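You operate a simulated robot arm through the tools that you are given. There is no shell and no other tool.

Carry out the task below with a simulated robot arm. There is one attempt and no reset: what you move stays moved.

Task
Smooth the blue putty disc and press a stud into its middle.
Fine: smooth it first and use the wooden stud set out by the board. Put the smoothing pad back and the blue lid on its tub. Set down upright: smoothing pad.

Only the result counts: the job must be done as asked and must still hold three seconds after the hand-in. Knocking over, shifting, dropping, spilling or breaking anything else fails it. Lids that push on must go on centred and level and be pressed home; caps that screw on are set level and turned clockwise until they are tight.

Robot
A 7-joint arm with a fingered hand, fixed in place. Base frame: the origin is at the foot of the arm, x ahead of it, y to its left, z up; the work surface is at about z = 760. Units: mm, rad, N and s.
With the tool pointing down near the work surface it reaches from about 200 to 800 mm from the base axis. Its first joint turns from -2.897 to 2.897 rad. Payload 4.9 kg.
The tool frame sits at the grasp point between the pads (the TCP): z along the fingers, y along the line on which they close. The tips reach 32 mm beyond it. The gripper opens to 192 mm. The gripper's body begins 89 mm behind the TCP. The gripper is a hand of 3 fingers: y runs from the thumb to the fingers, the wrist lies at [0, 0, -267] in the tool frame.
Orientation is that of the tool frame in the base frame, as a unit quaternion [x, y, z, w]. With the fingers straight down and closing along the base's y, the tool's x points along the base's -x, its y along +y and its z along -z.

Tools
- The arm moves only by the tool arm_command. Its argument "motion" is a list of rows, each a list of 6 numbers: the shift along the tool's x, y, z in units of 300 mm (1.0 is 300 mm), then the turn, a rotation vector about the tool's x, y, z in units of 180 degrees (1.0 is 180 degrees). In form: [[x, y, z, wx, wy, wz], ...]. A call has 1 to 20 rows; each row is the pose to reach, as a shift and turn from the pose commanded when the call began, along the tool's axes at that moment. A call with a number of a shift or a turn outside -1 to 1 is refused whole. Each row takes 0.2 s and may step no farther than 50 mm and 0.15 rad from the row before; otherwise, the whole call is refused. Where a pose cannot be reached the arm comes as near as it can. A force on the tool above 40 N (or 10 N above the force at the start of the call, whichever is more), or a blocked arm, ends the call early, and 0.2 s more pass. In this call time passes only in rows, and 0.2 s behind the last. The reply holds the time, the measured pose of the TCP, the force on the tool along the base axes, the opening and the grip force, in the units named above and with some noise, with the torque about the TCP (base axes, N m) and any sound that the robot's microphone picked up, and new pictures: "views" is both (left out), scene, wrist or none.
- Cameras (640 x 400 px; columns grow to the right, rows downward): "scene" is fixed at [51.2, 499.2, 1537.3]; the picture's right is [-0.53, -0.85, 0.00], its down [-0.61, 0.38, -0.69] and it looks along [0.59, -0.37, -0.72] (base axes); focal length 311 px, centre (320, 200). "wrist" rides on the gripper at [80, -46, -113] in the tool frame; the picture's right is [0.50, 0.87, 0.00], its down [-0.67, 0.39, -0.63] and it looks along [-0.55, 0.32, 0.78] (tool axes); focal length 226 px, centre (320, 200). There is no depth. A picture from a camera that has moved, and an enlarged one, comes with that camera's place and axes in the base frame and with its lens.
- curl_fingers(finger1, finger2, thumb_bend): sets how far each is bent, from 0 (flat) to 1 (curled in); at 0.3 the hand is open as for a grip, at 0.7 the pads meet at the TCP. One left out holds its place. A second passes; each finger stops where it meets its share of the squeeze, and holds until it gets a number again. It is the only way to open and close the hand. It gives what a move gives, with no picture; readings hold the bend of each and the force on the fingers (four entries, about 0 where the hand has none), thumb and palm.
- close_up(camera, box): a new picture of the part [left, top, right, bottom] of that camera's present view, enlarged. It takes no simulated time.
- finish_job(): hands the job in; it is judged then, once.

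Nothing tells you positions but the pictures and the camera data. Unless the task says otherwise, let go and move clear before handing in.

The tools are called after ">>>" as a command line: name --pt "numbers of a row" for each row, then --argument value for the rest, lists and objects as JSON in quotes. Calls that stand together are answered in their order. arm_command: Moves the arm, as the interface text tells. Its arguments: {"type":"object","properties":{"motion":{"type":"array","items":{"type":"array","items":{"type":"number"}}},"views":{"type":"string","enum":["both","scene","wrist","none"]}},"required":["motion"]} The other tools are called the same way: curl_fingers (finger1, finger2, thumb_bend) moves the fingers one by one; close_up (camera, box) takes an enlarged picture of a part of a camera's view; finish_job () hands the job in.

At the start:

```text
time_s: 0.0
ee_pos: [513.9, 198.2, 1101.8]
ee_rot: [0.0, 1.0, -0.001, 0.0]
contact_force: [-0.5, 0.5, 0.1]
torque: [-0.01, 0.02, -0.01]
grip_width: 191.8
grasp_force: 0.0
shape: jaw
bend: [0.3, 0.3, 0.3]
finger forces: [0.0, 0.0, 0.0, 0.1, 0.0, 0.1]
```

scene: 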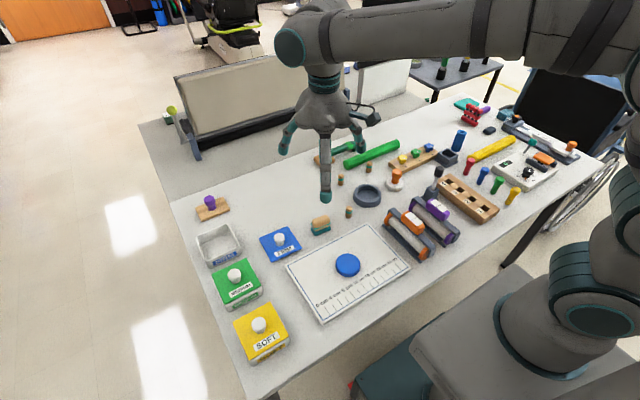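
wrist: 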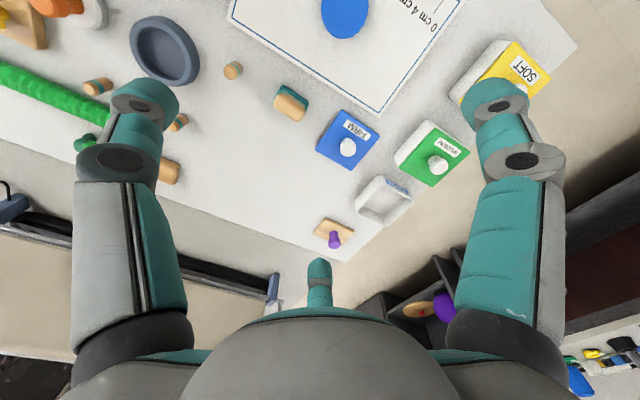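

I see a table with a white board carrying a blue putty disc, a blue lid (FIRM) lying beside an open white tub, a smoothing pad (wood/teal) and small wooden studs. I'll take close-ups first to locate things.

>>> close_up --camera "scene" --box '[180, 180, 420, 330]'

>>> close_up --camera "scene" --box '[290, 140, 450, 240]'

>>> close_up --camera "wrist" --box '[200, 0, 480, 175]'

>>> close_up --camera "scene" --box '[180, 190, 300, 265]'

```text
2.67 times, centred on (300, 255) of scene
camera zoom: at [51.2, 499.2, 1537.3], right [-0.53, -0.85, 0.0], down [-0.61, 0.38, -0.69], along [0.59, -0.37, -0.72], focal length 829 px, centre (373, 53)
```

zoom: 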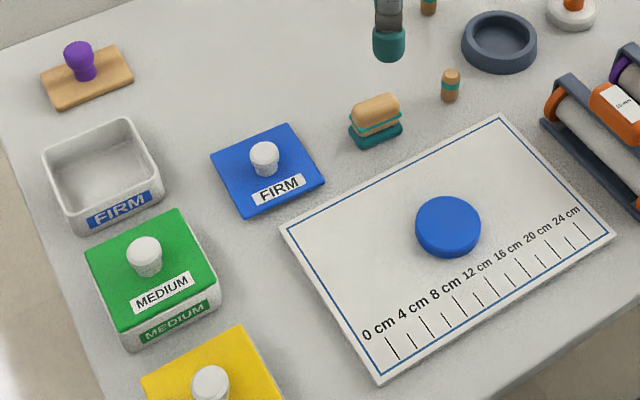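

```text
4.00 times, centred on (370, 190) of scene
camera zoom: at [51.2, 499.2, 1537.3], right [-0.53, -0.85, 0.0], down [-0.61, 0.38, -0.69], along [0.59, -0.37, -0.72], focal length 1243 px, centre (120, 240)
```

zoom: 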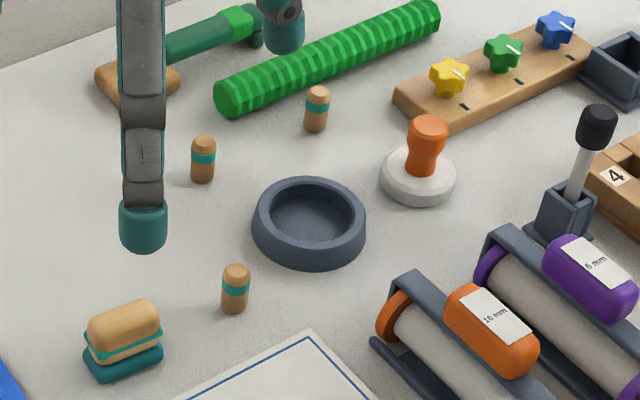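

```text
2.29 times, centred on (340, 88) of wrist
camera zoom: at [434.2, 152.2, 1216.4], right [-0.5, 0.87, 0.0], down [0.67, 0.39, 0.63], along [0.55, 0.32, -0.78], focal length 517 px, centre (274, 457)
```

zoom: 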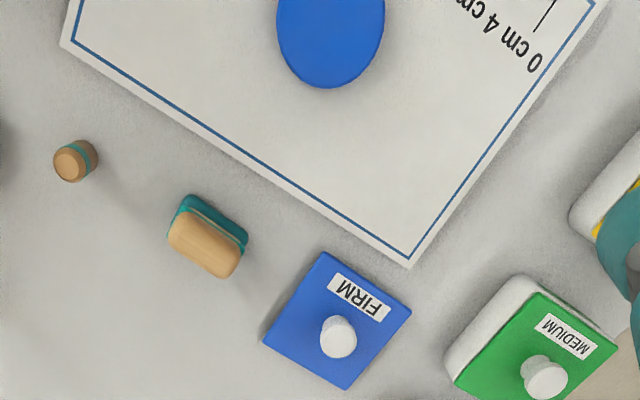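

```text
5.33 times, centred on (240, 228) of scene
camera zoom: at [51.2, 499.2, 1537.3], right [-0.53, -0.85, 0.0], down [-0.61, 0.38, -0.69], along [0.59, -0.37, -0.72], focal length 1658 px, centre (747, 53)
```

zoom: 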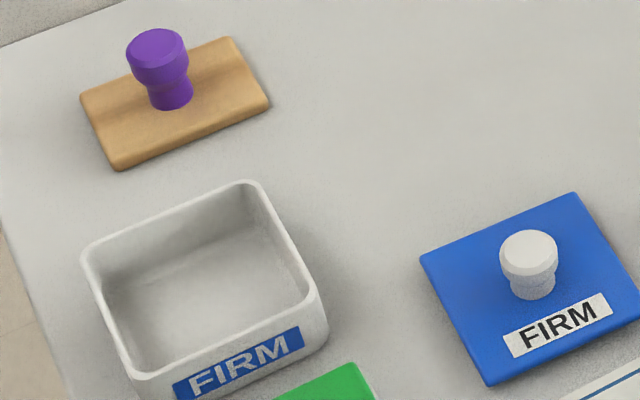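

The pad (wood with teal) seems to be at about (572,170), the stud at (579,55), the disc at (416,176), the lid at (591,302) and the tub at (669,463). I'll test how the hand closes in free air before going near anything.

>>> curl_fingers --finger1 0.55 --finger2 0.55 --thumb_bend 0.55

>>> arm_command --pt "0 0 0 0 0 0"

>>> close_up --camera "scene" --box '[240, 60, 400, 210]'

```text
time_s: 1.0
ee_pos: [513.6, 199.0, 1101.8]
ee_rot: [0.0, 1.0, 0.001, 0.0]
contact_force: [-0.1, 0.3, -0.2]
torque: [-0.02, 0.01, -0.01]
grip_width: 63.4
grasp_force: 0.1
shape: fingers
bend: [0.55, 0.55, 0.55]
finger forces: [0.0, 0.0, 0.0, 0.1, 0.1, 0.0]
```

```text
time_s: 1.4
ee_pos: [512.8, 198.5, 1102.2]
ee_rot: [-0.001, 1.0, 0.0, 0.0]
contact_force: [-0.9, -0.5, 0.3]
torque: [0.0, 0.02, -0.04]
grip_width: 63.5
grasp_force: 0.1
shape: fingers
bend: [0.55, 0.55, 0.55]
finger forces: [0.0, 0.0, 0.0, 0.0, 0.1, 0.0]
camera wrist: at [434.3, 152.2, 1216.4], right [-0.5, 0.87, 0.0], down [0.67, 0.39, 0.63], along [0.55, 0.32, -0.78], focal length 226 px, centre (320, 200)
```

scene: 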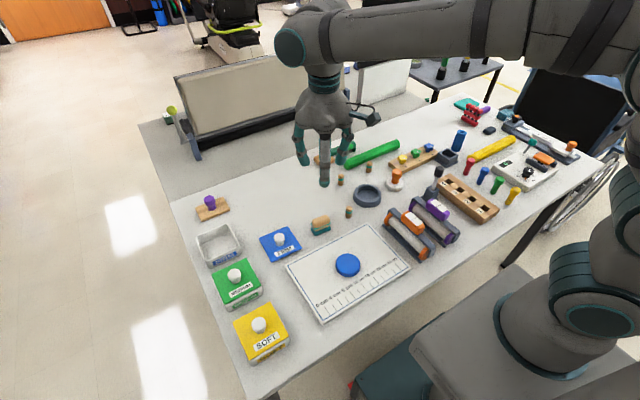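
wrist: 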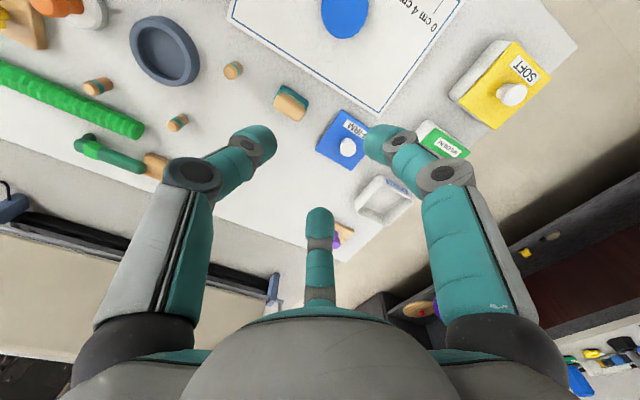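

```text
2.67 times, centred on (320, 135) of scene
camera zoom: at [51.2, 499.2, 1537.3], right [-0.53, -0.85, 0.0], down [-0.61, 0.38, -0.69], along [0.59, -0.37, -0.72], focal length 829 px, centre (320, 373)
```

zoom: 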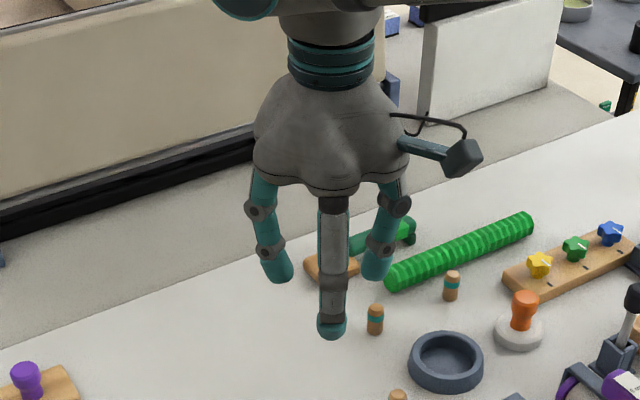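

The three fingers close radially at 120°, and the wrist camera is centred on the TCP. I'll move above the pad and look closely.

>>> arm_command --pt "-0.04 -0.018 0.12 0 0 0" --pt "-0.08 -0.036 0.24 0 0 0" --pt "-0.12 -0.054 0.36 0 0 0" --pt "-0.16 -0.072 0.48 0 0 0" --pt "-0.197 -0.09 0.6 0 0 0"

>>> close_up --camera "wrist" --box '[240, 120, 400, 220]'

>>> close_up --camera "scene" --box '[260, 170, 420, 270]'

```text
time_s: 2.6
ee_pos: [574.6, 172.2, 919.9]
ee_rot: [-0.001, 1.0, 0.0, 0.001]
contact_force: [-0.3, 0.5, 0.6]
torque: [-0.01, 0.03, -0.01]
grip_width: 63.4
grasp_force: 0.0
shape: fingers
bend: [0.55, 0.55, 0.55]
finger forces: [0.1, 0.0, 0.0, 0.0, 0.1, 0.0]
camera wrist: at [494.5, 126.3, 1034.5], right [-0.5, 0.87, 0.0], down [0.67, 0.39, 0.63], along [0.55, 0.32, -0.77], focal length 226 px, centre (320, 200)
```

scene: 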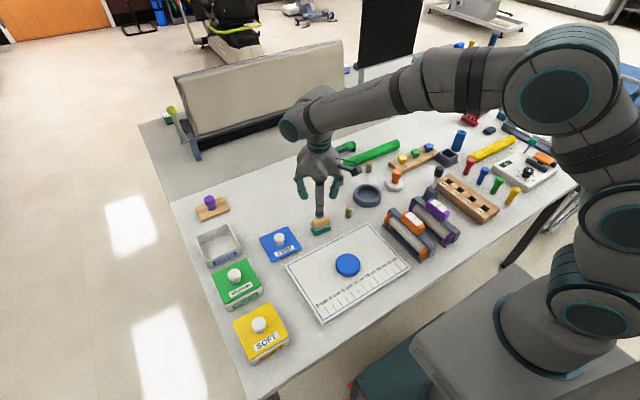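
wrist: 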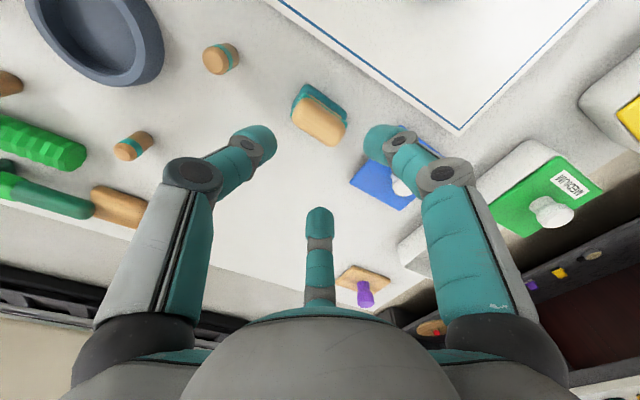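

```text
4.00 times, centred on (320, 170) of wrist
camera zoom: at [494.5, 126.3, 1034.5], right [-0.5, 0.87, 0.0], down [0.67, 0.39, 0.63], along [0.55, 0.32, -0.77], focal length 904 px, centre (320, 320)
```

zoom: 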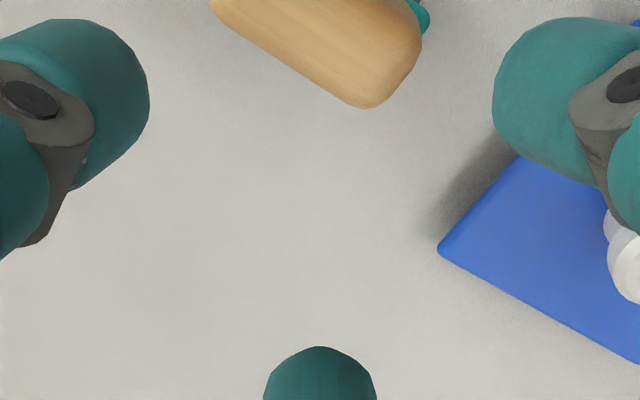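

```text
4.00 times, centred on (340, 220) of scene
camera zoom: at [51.2, 499.2, 1537.3], right [-0.53, -0.85, 0.0], down [-0.61, 0.38, -0.69], along [0.59, -0.37, -0.72], focal length 1243 px, centre (240, 120)
```

zoom: 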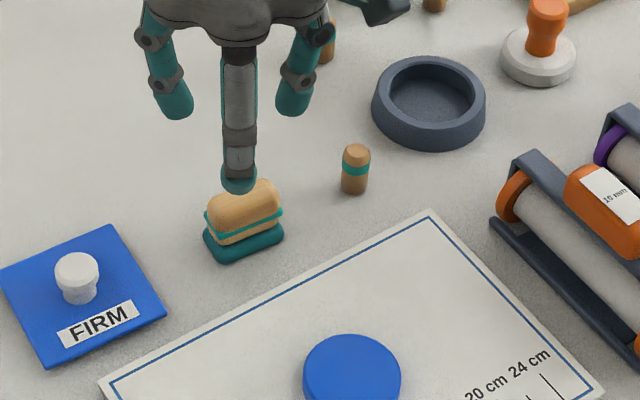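

>>> close_up --camera "wrist" --box '[190, 20, 390, 170]'

>>> close_up --camera "scene" --box '[300, 200, 364, 240]'

>>> close_up --camera "scene" --box '[316, 240, 380, 280]'

```text
2.67 times, centred on (290, 95) of wrist
camera zoom: at [494.5, 126.3, 1034.5], right [-0.5, 0.87, 0.0], down [0.67, 0.39, 0.63], along [0.55, 0.32, -0.77], focal length 603 px, centre (400, 480)
```

zoom: 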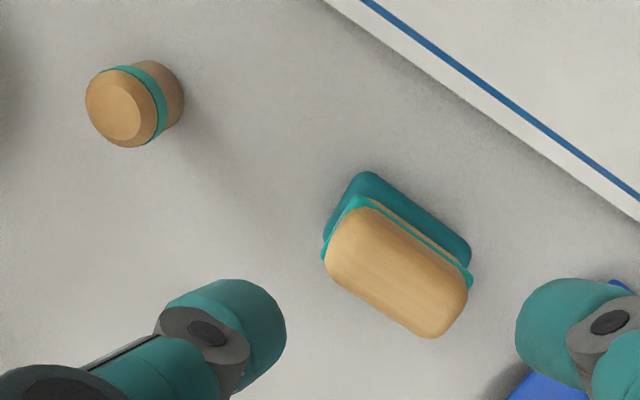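

```text
10.00 times, centred on (332, 220) of scene
camera zoom: at [51.2, 499.2, 1537.3], right [-0.53, -0.85, 0.0], down [-0.61, 0.38, -0.69], along [0.59, -0.37, -0.72], focal length 3108 px, centre (200, 0)
```

zoom: 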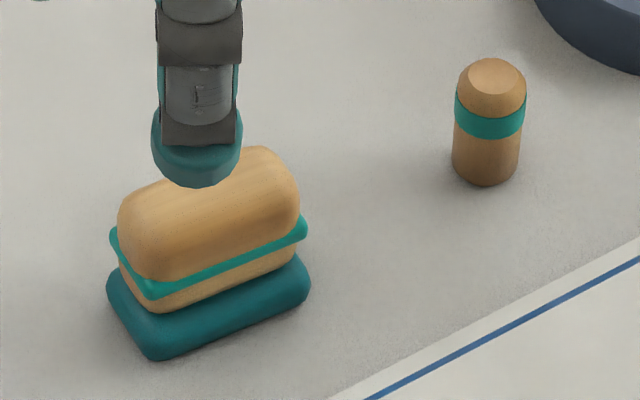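

```text
10.00 times, centred on (348, 260) of scene
camera zoom: at [51.2, 499.2, 1537.3], right [-0.53, -0.85, 0.0], down [-0.61, 0.38, -0.69], along [0.59, -0.37, -0.72], focal length 3108 px, centre (40, -400)
```

zoom: 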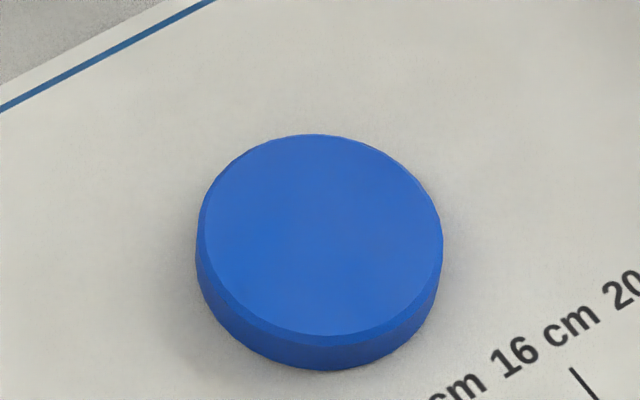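

The pad is about 55×32 mm, roughly 45 mm tall, with its long axis nearly along y. I'll open slightly, descend partway, and check alignment.

>>> curl_fingers --finger1 0.49 --finger2 0.49 --thumb_bend 0.48

>>> arm_command --pt "0.002 -0.004 0.1 0 0 0.011" --pt "0.003 -0.007 0.2 0 0 0.022"

>>> close_up --camera "wrist" --box '[220, 90, 420, 215]'

>>> close_up --camera "scene" --box '[272, 175, 368, 250]'

```text
time_s: 3.6
ee_pos: [573.1, 172.1, 919.5]
ee_rot: [0.0, 1.0, 0.0, 0.001]
contact_force: [0.3, 0.6, 0.5]
torque: [-0.03, -0.06, 0.03]
grip_width: 90.1
grasp_force: 0.0
shape: fingers
bend: [0.49, 0.49, 0.48]
finger forces: [0.1, 0.0, 0.0, 0.0, 0.1, 0.0]
```

```text
time_s: 4.2
ee_pos: [572.0, 169.8, 860.2]
ee_rot: [0.035, 0.999, 0.0, 0.0]
contact_force: [0.6, 0.3, 0.8]
torque: [-0.03, 0.0, 0.01]
grip_width: 90.2
grasp_force: 0.0
shape: fingers
bend: [0.49, 0.49, 0.48]
finger forces: [0.0, 0.1, 0.0, 0.1, 0.0, 0.1]
camera wrist: at [490.0, 128.9, 974.5], right [-0.44, 0.9, 0.0], down [0.7, 0.34, 0.63], along [0.57, 0.28, -0.77], focal length 226 px, centre (320, 200)
```

scene: 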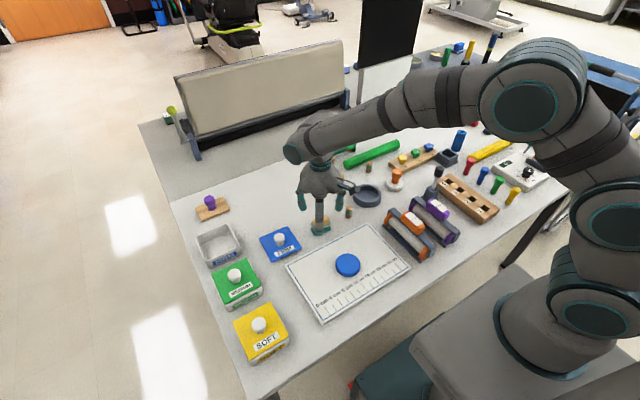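
wrist: 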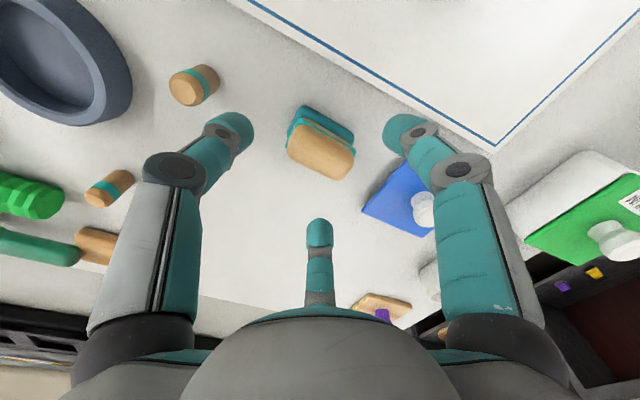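

```text
3.20 times, centred on (320, 152) of wrist
camera zoom: at [490.0, 128.9, 974.5], right [-0.44, 0.9, 0.0], down [0.7, 0.34, 0.63], along [0.57, 0.28, -0.77], focal length 723 px, centre (320, 352)
```

zoom: 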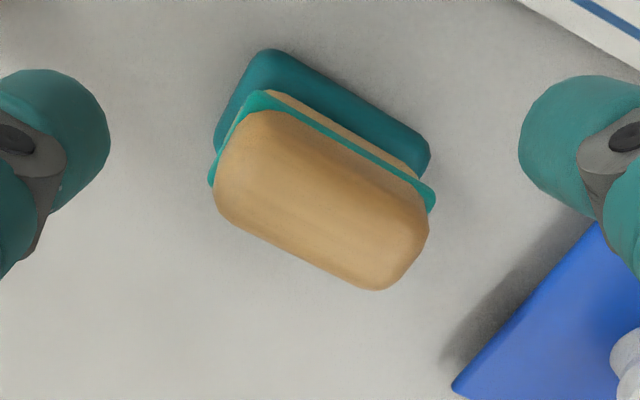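

```text
5.33 times, centred on (320, 212) of scene
camera zoom: at [51.2, 499.2, 1537.3], right [-0.53, -0.85, 0.0], down [-0.61, 0.38, -0.69], along [0.59, -0.37, -0.72], focal length 1658 px, centre (320, 133)
```

zoom: 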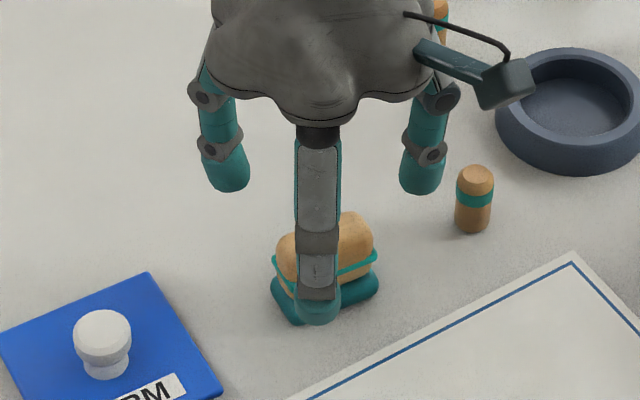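

The pad is centred under the TCP and aligned. I'll descend around it and close.

>>> arm_command --pt "0 0 0.09 0 0 0" --pt "0 0 0.175 0 0 0"

>>> close_up --camera "scene" --box '[272, 175, 368, 250]'

```text
time_s: 4.8
ee_pos: [571.6, 169.6, 809.4]
ee_rot: [0.035, 0.999, 0.0, 0.0]
contact_force: [-0.9, -0.2, 0.5]
torque: [0.01, 0.04, -0.04]
grip_width: 90.4
grasp_force: 0.1
shape: fingers
bend: [0.49, 0.49, 0.48]
finger forces: [0.0, 0.0, 0.1, 0.0, 0.0, 0.0]
camera wrist: at [489.5, 128.8, 922.9], right [-0.44, 0.9, 0.0], down [0.7, 0.34, 0.63], along [0.57, 0.28, -0.78], focal length 226 px, centre (320, 200)
```

scene: 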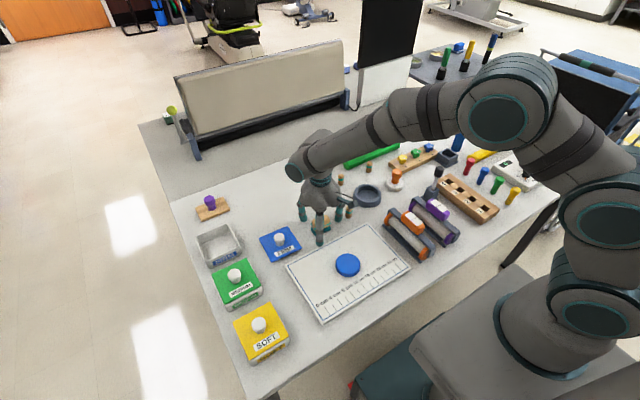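
wrist: 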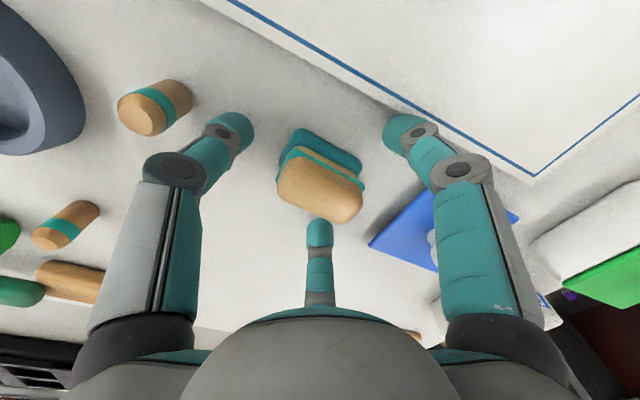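

```text
5.33 times, centred on (320, 212) of scene
camera zoom: at [51.2, 499.2, 1537.3], right [-0.53, -0.85, 0.0], down [-0.61, 0.38, -0.69], along [0.59, -0.37, -0.72], focal length 1658 px, centre (320, 133)
```

zoom: 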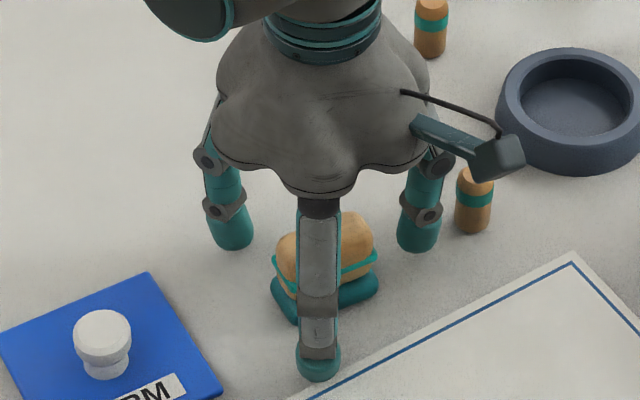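

>>> curl_fingers --finger1 0.57 --finger2 0.57 --thumb_bend 0.54

>>> close_up --camera "wrist" --box '[200, 100, 440, 250]'

```text
time_s: 5.8
ee_pos: [571.0, 168.9, 808.4]
ee_rot: [0.035, 0.999, 0.0, 0.001]
contact_force: [0.9, -0.8, 0.6]
torque: [-0.03, -0.03, 0.01]
grip_width: 63.8
grasp_force: 0.1
shape: fingers
bend: [0.56, 0.56, 0.54]
finger forces: [0.0, 0.1, 0.0, 0.0, 0.0, 0.1]
```

```text
2.67 times, centred on (320, 175) of wrist
camera zoom: at [489.3, 128.8, 923.0], right [-0.44, 0.9, 0.0], down [0.7, 0.34, 0.63], along [0.57, 0.28, -0.78], focal length 603 px, centre (320, 267)
```

zoom: 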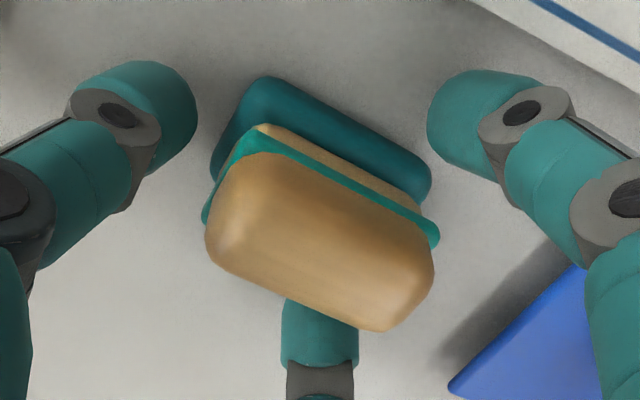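

>>> curl_fingers --finger1 0.6 --finger2 0.6 --thumb_bend 0.56

>>> close_up --camera "wrist" --box '[200, 100, 440, 250]'

```text
time_s: 6.8
ee_pos: [570.2, 168.7, 808.2]
ee_rot: [0.035, 0.999, -0.001, -0.001]
contact_force: [-1.6, -0.7, 1.3]
torque: [0.0, 0.0, -0.02]
grip_width: 51.0
grasp_force: 0.1
shape: fingers
bend: [0.6, 0.6, 0.56]
finger forces: [0.0, 0.1, 0.0, 0.0, 0.0, 0.0]
```

```text
2.67 times, centred on (320, 175) of wrist
camera zoom: at [489.3, 128.8, 923.0], right [-0.44, 0.9, 0.0], down [0.7, 0.34, 0.63], along [0.57, 0.28, -0.78], focal length 603 px, centre (320, 267)
```

zoom: 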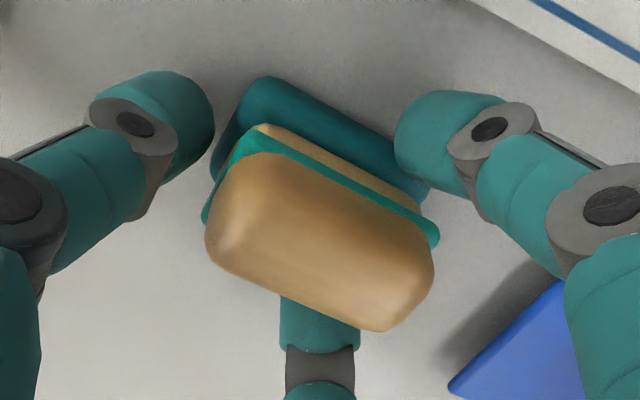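

>>> curl_fingers --finger1 0.64 --finger2 0.64 --thumb_bend 0.58

>>> close_up --camera "wrist" --box '[200, 100, 440, 250]'

```text
time_s: 7.8
ee_pos: [571.6, 169.9, 809.6]
ee_rot: [0.035, 0.999, 0.0, 0.0]
contact_force: [-0.1, -0.1, -0.7]
torque: [0.03, 0.03, 0.02]
grip_width: 45.1
grasp_force: 2.6
shape: fingers
bend: [0.62, 0.62, 0.57]
finger forces: [2.1, 2.0, 0.0, 0.0, 0.8, 0.0]
```

```text
2.67 times, centred on (320, 175) of wrist
camera zoom: at [489.3, 128.8, 923.0], right [-0.44, 0.9, 0.0], down [0.7, 0.34, 0.63], along [0.57, 0.28, -0.78], focal length 603 px, centre (320, 267)
```

zoom: 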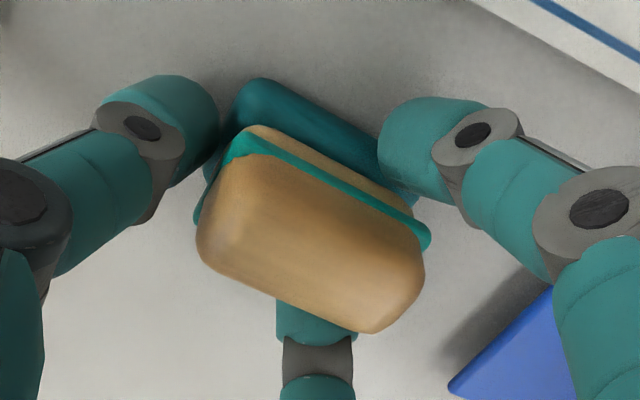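

>>> curl_fingers --finger1 0.75 --finger2 0.75 --thumb_bend 0.7

>>> close_up --camera "wrist" --box '[200, 100, 440, 250]'

```text
time_s: 8.8
ee_pos: [572.6, 170.7, 809.3]
ee_rot: [0.035, 0.999, 0.0, -0.001]
contact_force: [-0.4, -4.4, 7.5]
torque: [-0.01, -0.05, -0.02]
grip_width: 39.3
grasp_force: 16.3
shape: fingers
bend: [0.62, 0.62, 0.62]
finger forces: [8.7, 9.5, 0.0, 0.0, 14.8, 0.1]
```

```text
2.67 times, centred on (320, 175) of wrist
camera zoom: at [489.5, 128.7, 923.4], right [-0.44, 0.9, 0.0], down [0.7, 0.34, 0.63], along [0.57, 0.28, -0.77], focal length 603 px, centre (320, 267)
```

zoom: 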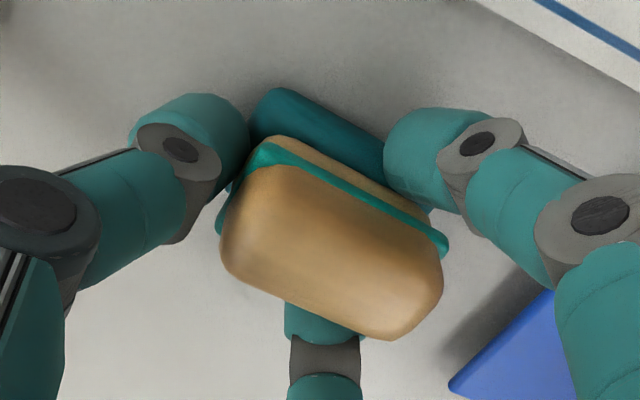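

The grip is firm (about 16 N). I'll lift a little to check that the pad comes up level.

>>> arm_command --pt "0 0 -0.05 0 0 0" --pt "0 0 -0.15 0 0 0" --pt "0 0 -0.25 0 0 0"

>>> close_up --camera "scene" --box '[272, 160, 368, 235]'

>>> close_up --camera "wrist" --box '[200, 100, 440, 250]'

```text
time_s: 9.6
ee_pos: [570.7, 170.9, 884.1]
ee_rot: [0.035, 0.999, -0.001, -0.002]
contact_force: [0.2, -0.2, -1.1]
torque: [0.0, 0.02, -0.01]
grip_width: 31.2
grasp_force: 13.2
shape: fingers
bend: [0.63, 0.63, 0.64]
finger forces: [7.7, 7.2, 0.0, 0.0, 10.9, 0.0]
camera wrist: at [488.3, 130.1, 999.3], right [-0.44, 0.9, 0.0], down [0.7, 0.34, 0.63], along [0.57, 0.28, -0.78], focal length 226 px, centre (320, 200)
```

scene: 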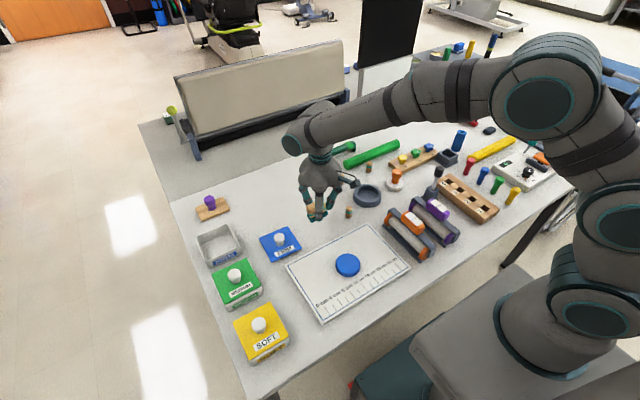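
wrist: 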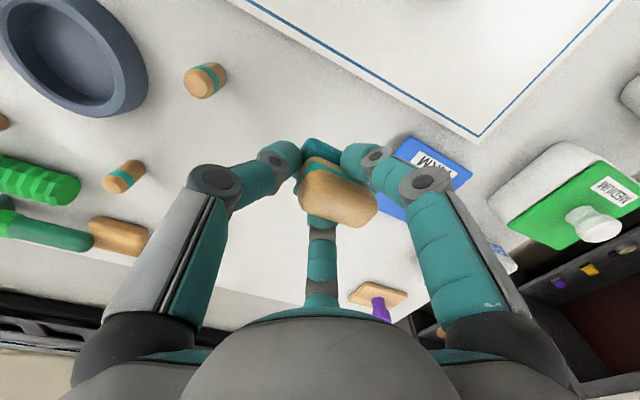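

```text
5.33 times, centred on (320, 198) of scene
camera zoom: at [51.2, 499.2, 1537.3], right [-0.53, -0.85, 0.0], down [-0.61, 0.38, -0.69], along [0.59, -0.37, -0.72], focal length 1658 px, centre (320, 213)
```

zoom: 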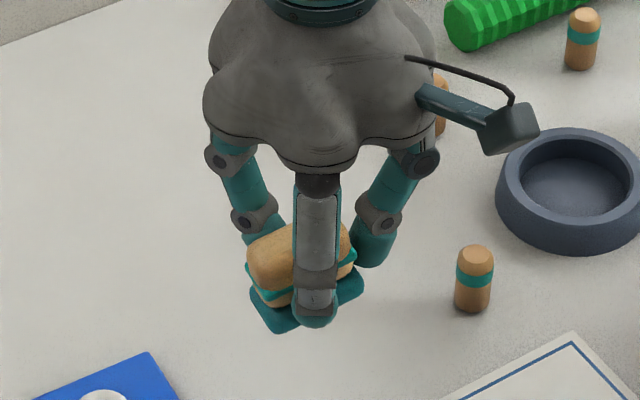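

```text
2.67 times, centred on (320, 175) of wrist
camera zoom: at [488.3, 130.1, 999.3], right [-0.44, 0.9, 0.0], down [0.7, 0.34, 0.63], along [0.57, 0.28, -0.78], focal length 603 px, centre (320, 267)
```

zoom: 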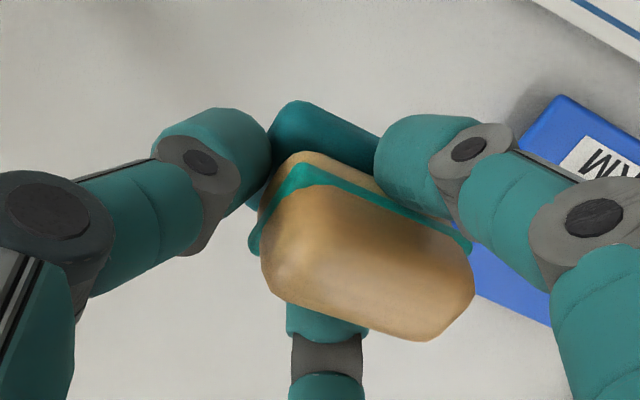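

The pad slid and tilted a bit in the grasp because the thumb pushed too hard. I'll set it back down at its spot, let go, and regrasp with the fingers doing the squeezing and the thumb acting only as a stop.

>>> arm_command --pt "0 -0.012 0.1 0 0 0" --pt "0 -0.025 0.2 0 0 0" --pt "0 -0.025 0.225 0 0 0" --pt "0 -0.025 0.235 0 0 0" --pt "0 -0.025 0.245 0 0 0"

>>> close_up --camera "scene" --box '[272, 175, 368, 250]'

>>> close_up --camera "wrist" --box '[200, 100, 440, 250]'

```text
time_s: 10.8
ee_pos: [572.2, 162.3, 812.3]
ee_rot: [0.035, 0.999, 0.0, 0.001]
contact_force: [-0.1, -2.2, 7.1]
torque: [0.18, 0.14, 0.06]
grip_width: 30.9
grasp_force: 16.4
shape: fingers
bend: [0.63, 0.63, 0.64]
finger forces: [13.8, 8.6, 0.0, 0.1, 9.9, 0.0]
camera wrist: at [489.0, 121.5, 926.8], right [-0.44, 0.9, 0.0], down [0.7, 0.34, 0.63], along [0.57, 0.28, -0.77], focal length 226 px, centre (320, 200)
```

scene: 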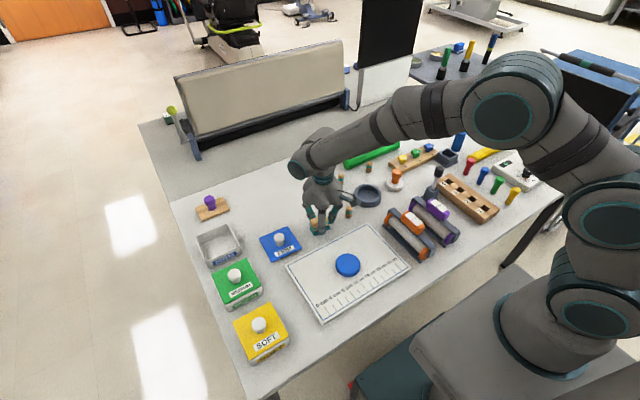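
wrist: 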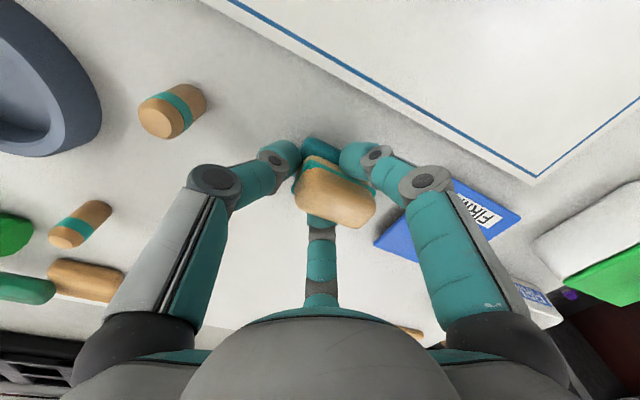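

```text
5.33 times, centred on (320, 212) of scene
camera zoom: at [51.2, 499.2, 1537.3], right [-0.53, -0.85, 0.0], down [-0.61, 0.38, -0.69], along [0.59, -0.37, -0.72], focal length 1658 px, centre (320, 133)
```

zoom: 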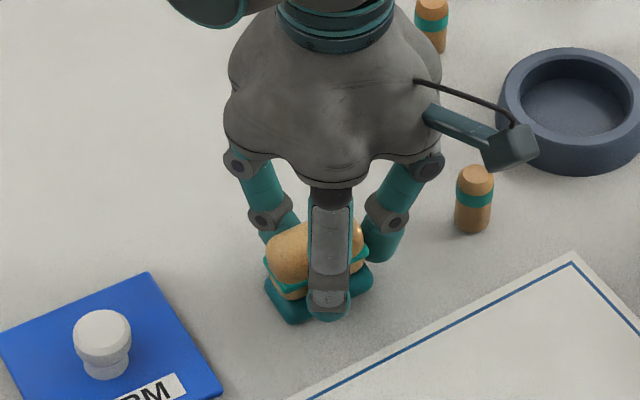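

```text
2.67 times, centred on (320, 175) of wrist
camera zoom: at [489.0, 121.5, 926.8], right [-0.44, 0.9, 0.0], down [0.7, 0.34, 0.63], along [0.57, 0.28, -0.77], focal length 603 px, centre (320, 267)
```

zoom: 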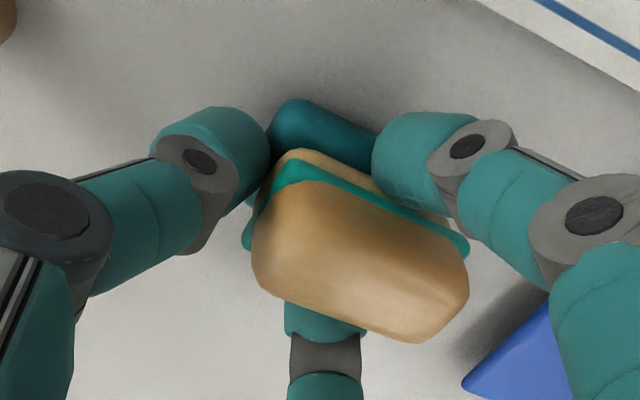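

>>> curl_fingers --thumb_bend 0.54

>>> curl_fingers --finger1 0.56 --finger2 0.56

>>> close_up --camera "wrist" --box '[200, 100, 440, 250]'

>>> close_up --camera "scene" --box '[272, 175, 368, 250]'

```text
time_s: 11.8
ee_pos: [570.7, 161.7, 811.5]
ee_rot: [0.036, 0.999, 0.0, 0.0]
contact_force: [-1.7, 0.8, -0.3]
torque: [0.04, 0.06, -0.03]
grip_width: 44.6
grasp_force: 7.4
shape: fingers
bend: [0.64, 0.65, 0.54]
finger forces: [7.8, 7.0, 0.1, 0.0, 0.1, 0.0]
```

```text
time_s: 12.8
ee_pos: [571.2, 162.9, 811.2]
ee_rot: [0.035, 0.999, 0.001, 0.0]
contact_force: [-1.5, -0.3, 0.2]
torque: [0.04, -0.01, -0.02]
grip_width: 62.3
grasp_force: 0.0
shape: fingers
bend: [0.56, 0.56, 0.54]
finger forces: [0.0, 0.0, 0.0, 0.0, 0.1, 0.0]
```

```text
2.67 times, centred on (320, 175) of wrist
camera zoom: at [488.5, 121.6, 925.9], right [-0.44, 0.9, 0.0], down [0.7, 0.34, 0.63], along [0.57, 0.28, -0.78], focal length 603 px, centre (320, 267)
```

zoom: 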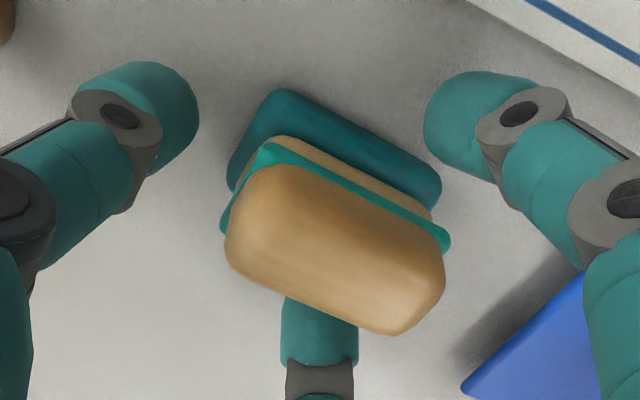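

```text
5.33 times, centred on (320, 212) of scene
camera zoom: at [51.2, 499.2, 1537.3], right [-0.53, -0.85, 0.0], down [-0.61, 0.38, -0.69], along [0.59, -0.37, -0.72], focal length 1658 px, centre (320, 133)
```

zoom: 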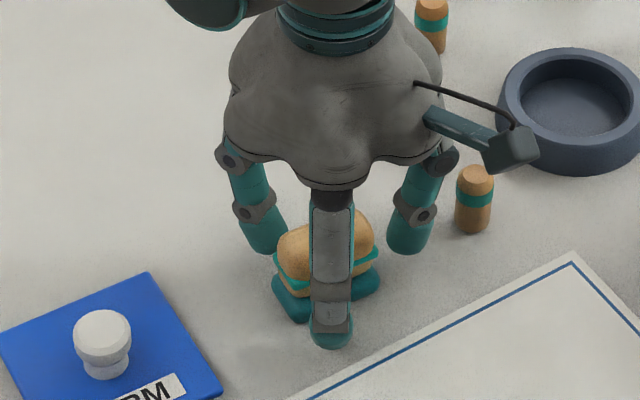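

The pad is flat again near its original place. It's probably pivoting on the ridge line, so I'll grip lower and shift so the two fingers pinch across its middle.

>>> arm_command --pt "0 -0.01 0 0 0 0" --pt "0 -0.013 0.025 0 0 0" --pt "0 -0.013 0.048 0 0 0"

>>> curl_fingers --finger1 0.6 --finger2 0.6 --thumb_bend 0.59

>>> close_up --camera "wrist" --box '[200, 100, 440, 250]'

>>> close_up --camera "scene" --box '[272, 175, 368, 250]'

```text
time_s: 13.6
ee_pos: [572.1, 158.8, 801.8]
ee_rot: [0.034, 0.999, 0.002, 0.003]
contact_force: [-6.7, -1.2, 35.8]
torque: [-0.73, 0.96, -0.13]
grip_width: 63.2
grasp_force: 17.9
shape: fingers
bend: [0.55, 0.56, 0.54]
finger forces: [15.0, 0.0, 0.1, 0.1, 21.4, 0.0]
camera wrist: at [490.3, 118.1, 915.6], right [-0.44, 0.9, 0.0], down [0.69, 0.34, 0.64], along [0.57, 0.28, -0.77], focal length 226 px, centre (320, 200)
```

scene: 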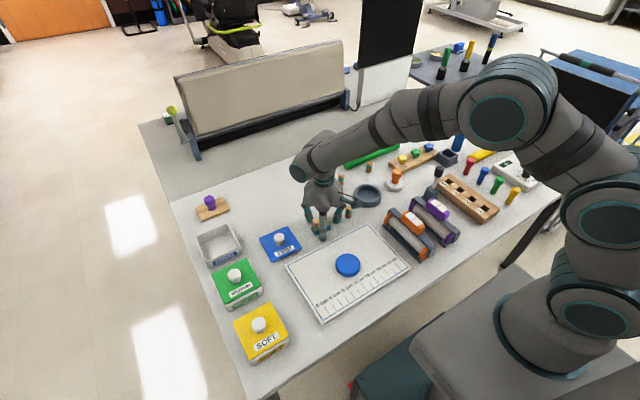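
wrist: 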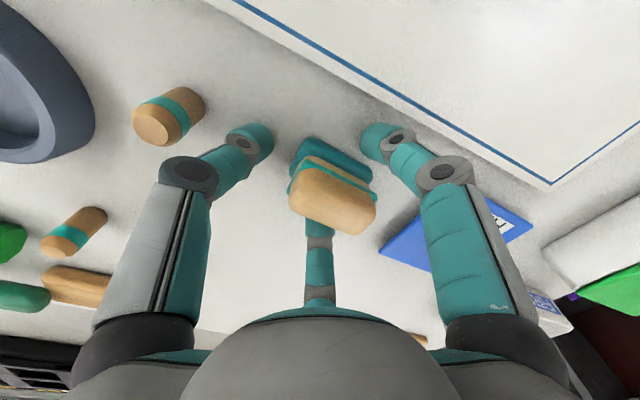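

```text
time_s: 14.1
ee_pos: [572.7, 159.7, 800.3]
ee_rot: [0.034, 0.999, 0.002, 0.003]
contact_force: [0.1, 1.3, 2.2]
torque: [-0.08, 0.02, 0.03]
grip_width: 44.9
grasp_force: 1.1
shape: fingers
bend: [0.6, 0.6, 0.59]
finger forces: [0.5, 0.1, 0.0, 0.0, 1.8, 0.0]
stopped: the force on the tool passed its limit at 48 N (the readings are from after the stop); the commanded pose is now the measured one
```

```text
2.67 times, centred on (320, 175) of wrist
camera zoom: at [490.3, 118.7, 914.7], right [-0.44, 0.9, 0.0], down [0.69, 0.34, 0.64], along [0.57, 0.28, -0.77], focal length 603 px, centre (320, 267)
```

zoom: 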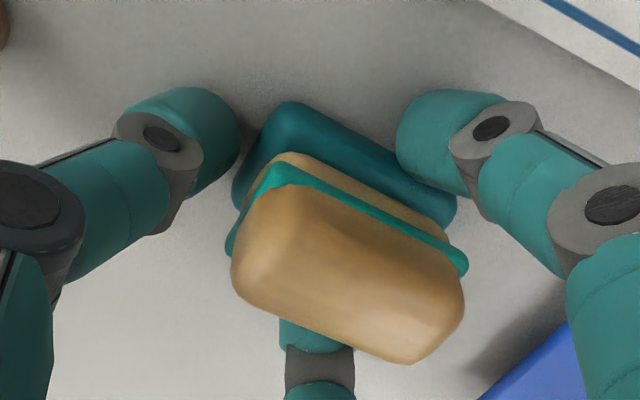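

```text
5.33 times, centred on (320, 212) of scene
camera zoom: at [51.2, 499.2, 1537.3], right [-0.53, -0.85, 0.0], down [-0.61, 0.38, -0.69], along [0.59, -0.37, -0.72], focal length 1658 px, centre (320, 133)
```

zoom: 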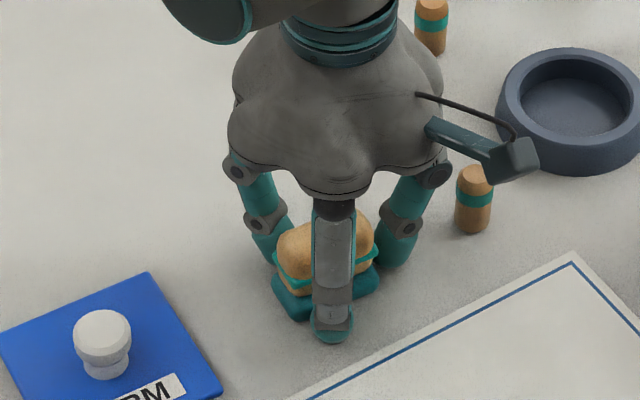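

The tips reached the table around TCP z≈801, which is lower than expected. I'll rise 3 mm and squeeze with the fingers against the thumb.

>>> arm_command --pt "0 0 -0.01 0 0 0" --views "none"

>>> curl_fingers --finger1 0.63 --finger2 0.63

>>> close_up --camera "wrist" --box '[200, 100, 440, 250]'

```text
time_s: 14.5
ee_pos: [573.1, 159.4, 803.9]
ee_rot: [0.034, 0.999, 0.001, 0.003]
contact_force: [-0.4, -0.2, -1.0]
torque: [-0.03, 0.01, 0.04]
grip_width: 44.4
grasp_force: 0.5
shape: fingers
bend: [0.6, 0.6, 0.59]
finger forces: [0.2, 0.0, 0.1, 0.0, 0.0, 0.1]
```

```text
time_s: 15.5
ee_pos: [572.0, 160.2, 803.8]
ee_rot: [0.034, 0.999, 0.002, 0.003]
contact_force: [-0.2, -0.2, -0.6]
torque: [0.0, -0.02, -0.04]
grip_width: 40.7
grasp_force: 2.3
shape: fingers
bend: [0.61, 0.61, 0.59]
finger forces: [2.1, 2.0, 0.0, 0.0, 0.0, 0.0]
```

```text
2.67 times, centred on (320, 175) of wrist
camera zoom: at [490.0, 118.7, 917.1], right [-0.44, 0.9, 0.0], down [0.69, 0.34, 0.64], along [0.57, 0.28, -0.77], focal length 603 px, centre (320, 267)
```

zoom: 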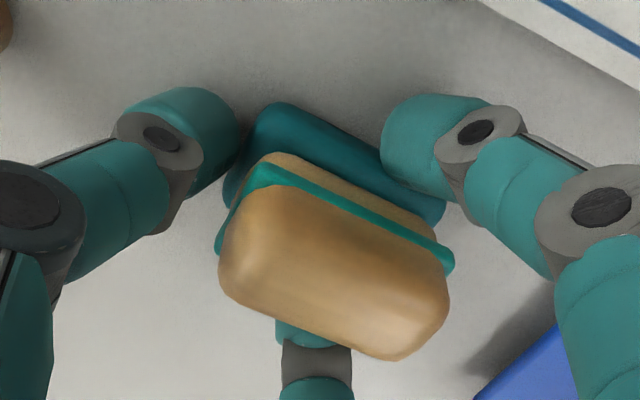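

>>> curl_fingers --finger1 0.66 --finger2 0.66

>>> curl_fingers --finger1 0.8 --finger2 0.8

>>> close_up --camera "wrist" --box '[200, 100, 440, 250]'

```text
time_s: 16.5
ee_pos: [572.6, 159.1, 803.4]
ee_rot: [0.034, 0.999, 0.001, 0.002]
contact_force: [0.1, 0.2, 0.0]
torque: [0.04, -0.07, 0.01]
grip_width: 39.3
grasp_force: 4.8
shape: fingers
bend: [0.62, 0.62, 0.59]
finger forces: [5.0, 5.0, 0.1, 0.0, 0.8, 0.0]
```

```text
time_s: 17.5
ee_pos: [573.2, 159.6, 802.6]
ee_rot: [0.034, 0.999, 0.002, 0.002]
contact_force: [0.5, -0.2, -0.4]
torque: [0.0, 0.0, 0.03]
grip_width: 38.3
grasp_force: 10.1
shape: fingers
bend: [0.63, 0.63, 0.58]
finger forces: [9.1, 9.3, 0.0, 0.1, 2.0, 0.0]
```

```text
2.67 times, centred on (320, 175) of wrist
camera zoom: at [490.0, 118.7, 917.1], right [-0.44, 0.9, 0.0], down [0.69, 0.34, 0.64], along [0.57, 0.28, -0.77], focal length 603 px, centre (320, 267)
```

zoom: 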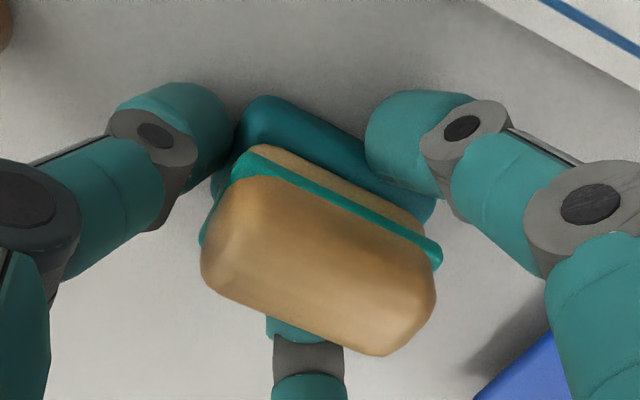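

>>> arm_command --pt "0 0 -0.03 0 0 0" --pt "0 0 -0.1 0 0 0" --pt "0 0 -0.2 0 0 0"

>>> close_up --camera "scene" --box '[272, 160, 368, 235]'

>>> close_up --camera "wrist" --box '[200, 100, 440, 250]'

```text
time_s: 18.3
ee_pos: [573.0, 160.3, 862.0]
ee_rot: [0.034, 0.999, 0.002, 0.002]
contact_force: [0.3, 0.2, -0.8]
torque: [-0.02, -0.01, 0.0]
grip_width: 38.3
grasp_force: 10.5
shape: fingers
bend: [0.63, 0.63, 0.58]
finger forces: [9.0, 9.2, 0.1, 0.0, 2.1, 0.0]
camera wrist: at [490.4, 118.4, 977.0], right [-0.44, 0.9, 0.0], down [0.69, 0.34, 0.64], along [0.57, 0.28, -0.77], focal length 226 px, centre (320, 200)
```

scene: 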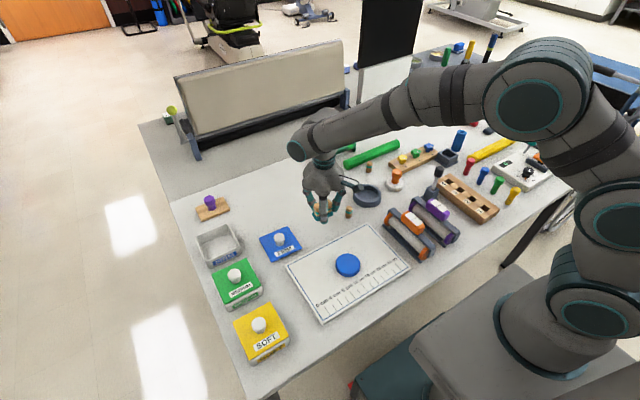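
wrist: 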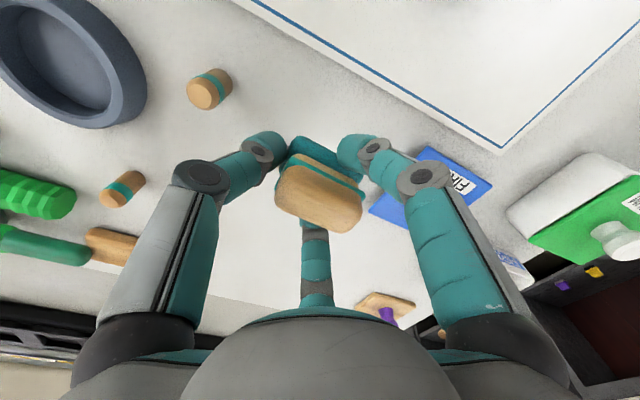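

```text
5.33 times, centred on (320, 198) of scene
camera zoom: at [51.2, 499.2, 1537.3], right [-0.53, -0.85, 0.0], down [-0.61, 0.38, -0.69], along [0.59, -0.37, -0.72], focal length 1658 px, centre (320, 213)
```

zoom: 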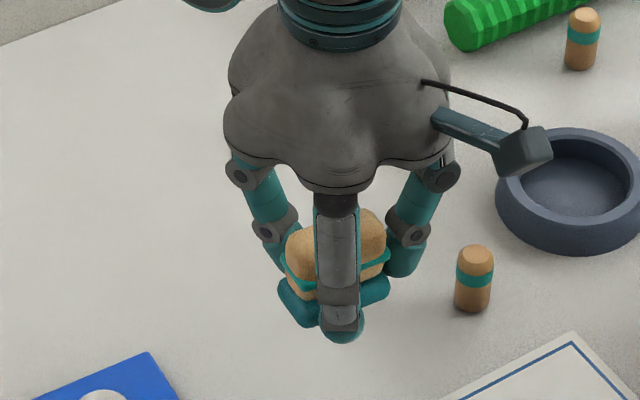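

```text
2.67 times, centred on (320, 175) of wrist
camera zoom: at [490.4, 118.4, 977.0], right [-0.44, 0.9, 0.0], down [0.69, 0.34, 0.64], along [0.57, 0.28, -0.77], focal length 603 px, centre (320, 267)
```

zoom: 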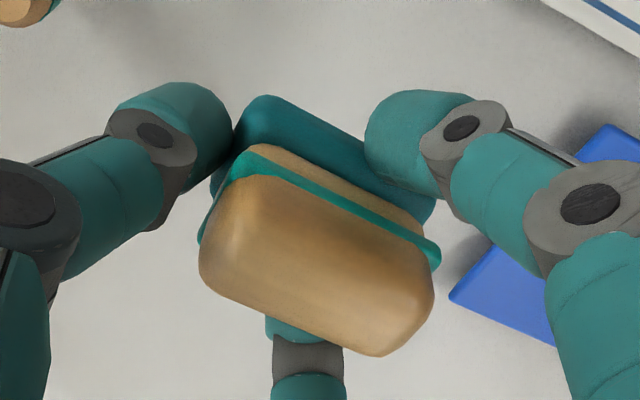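

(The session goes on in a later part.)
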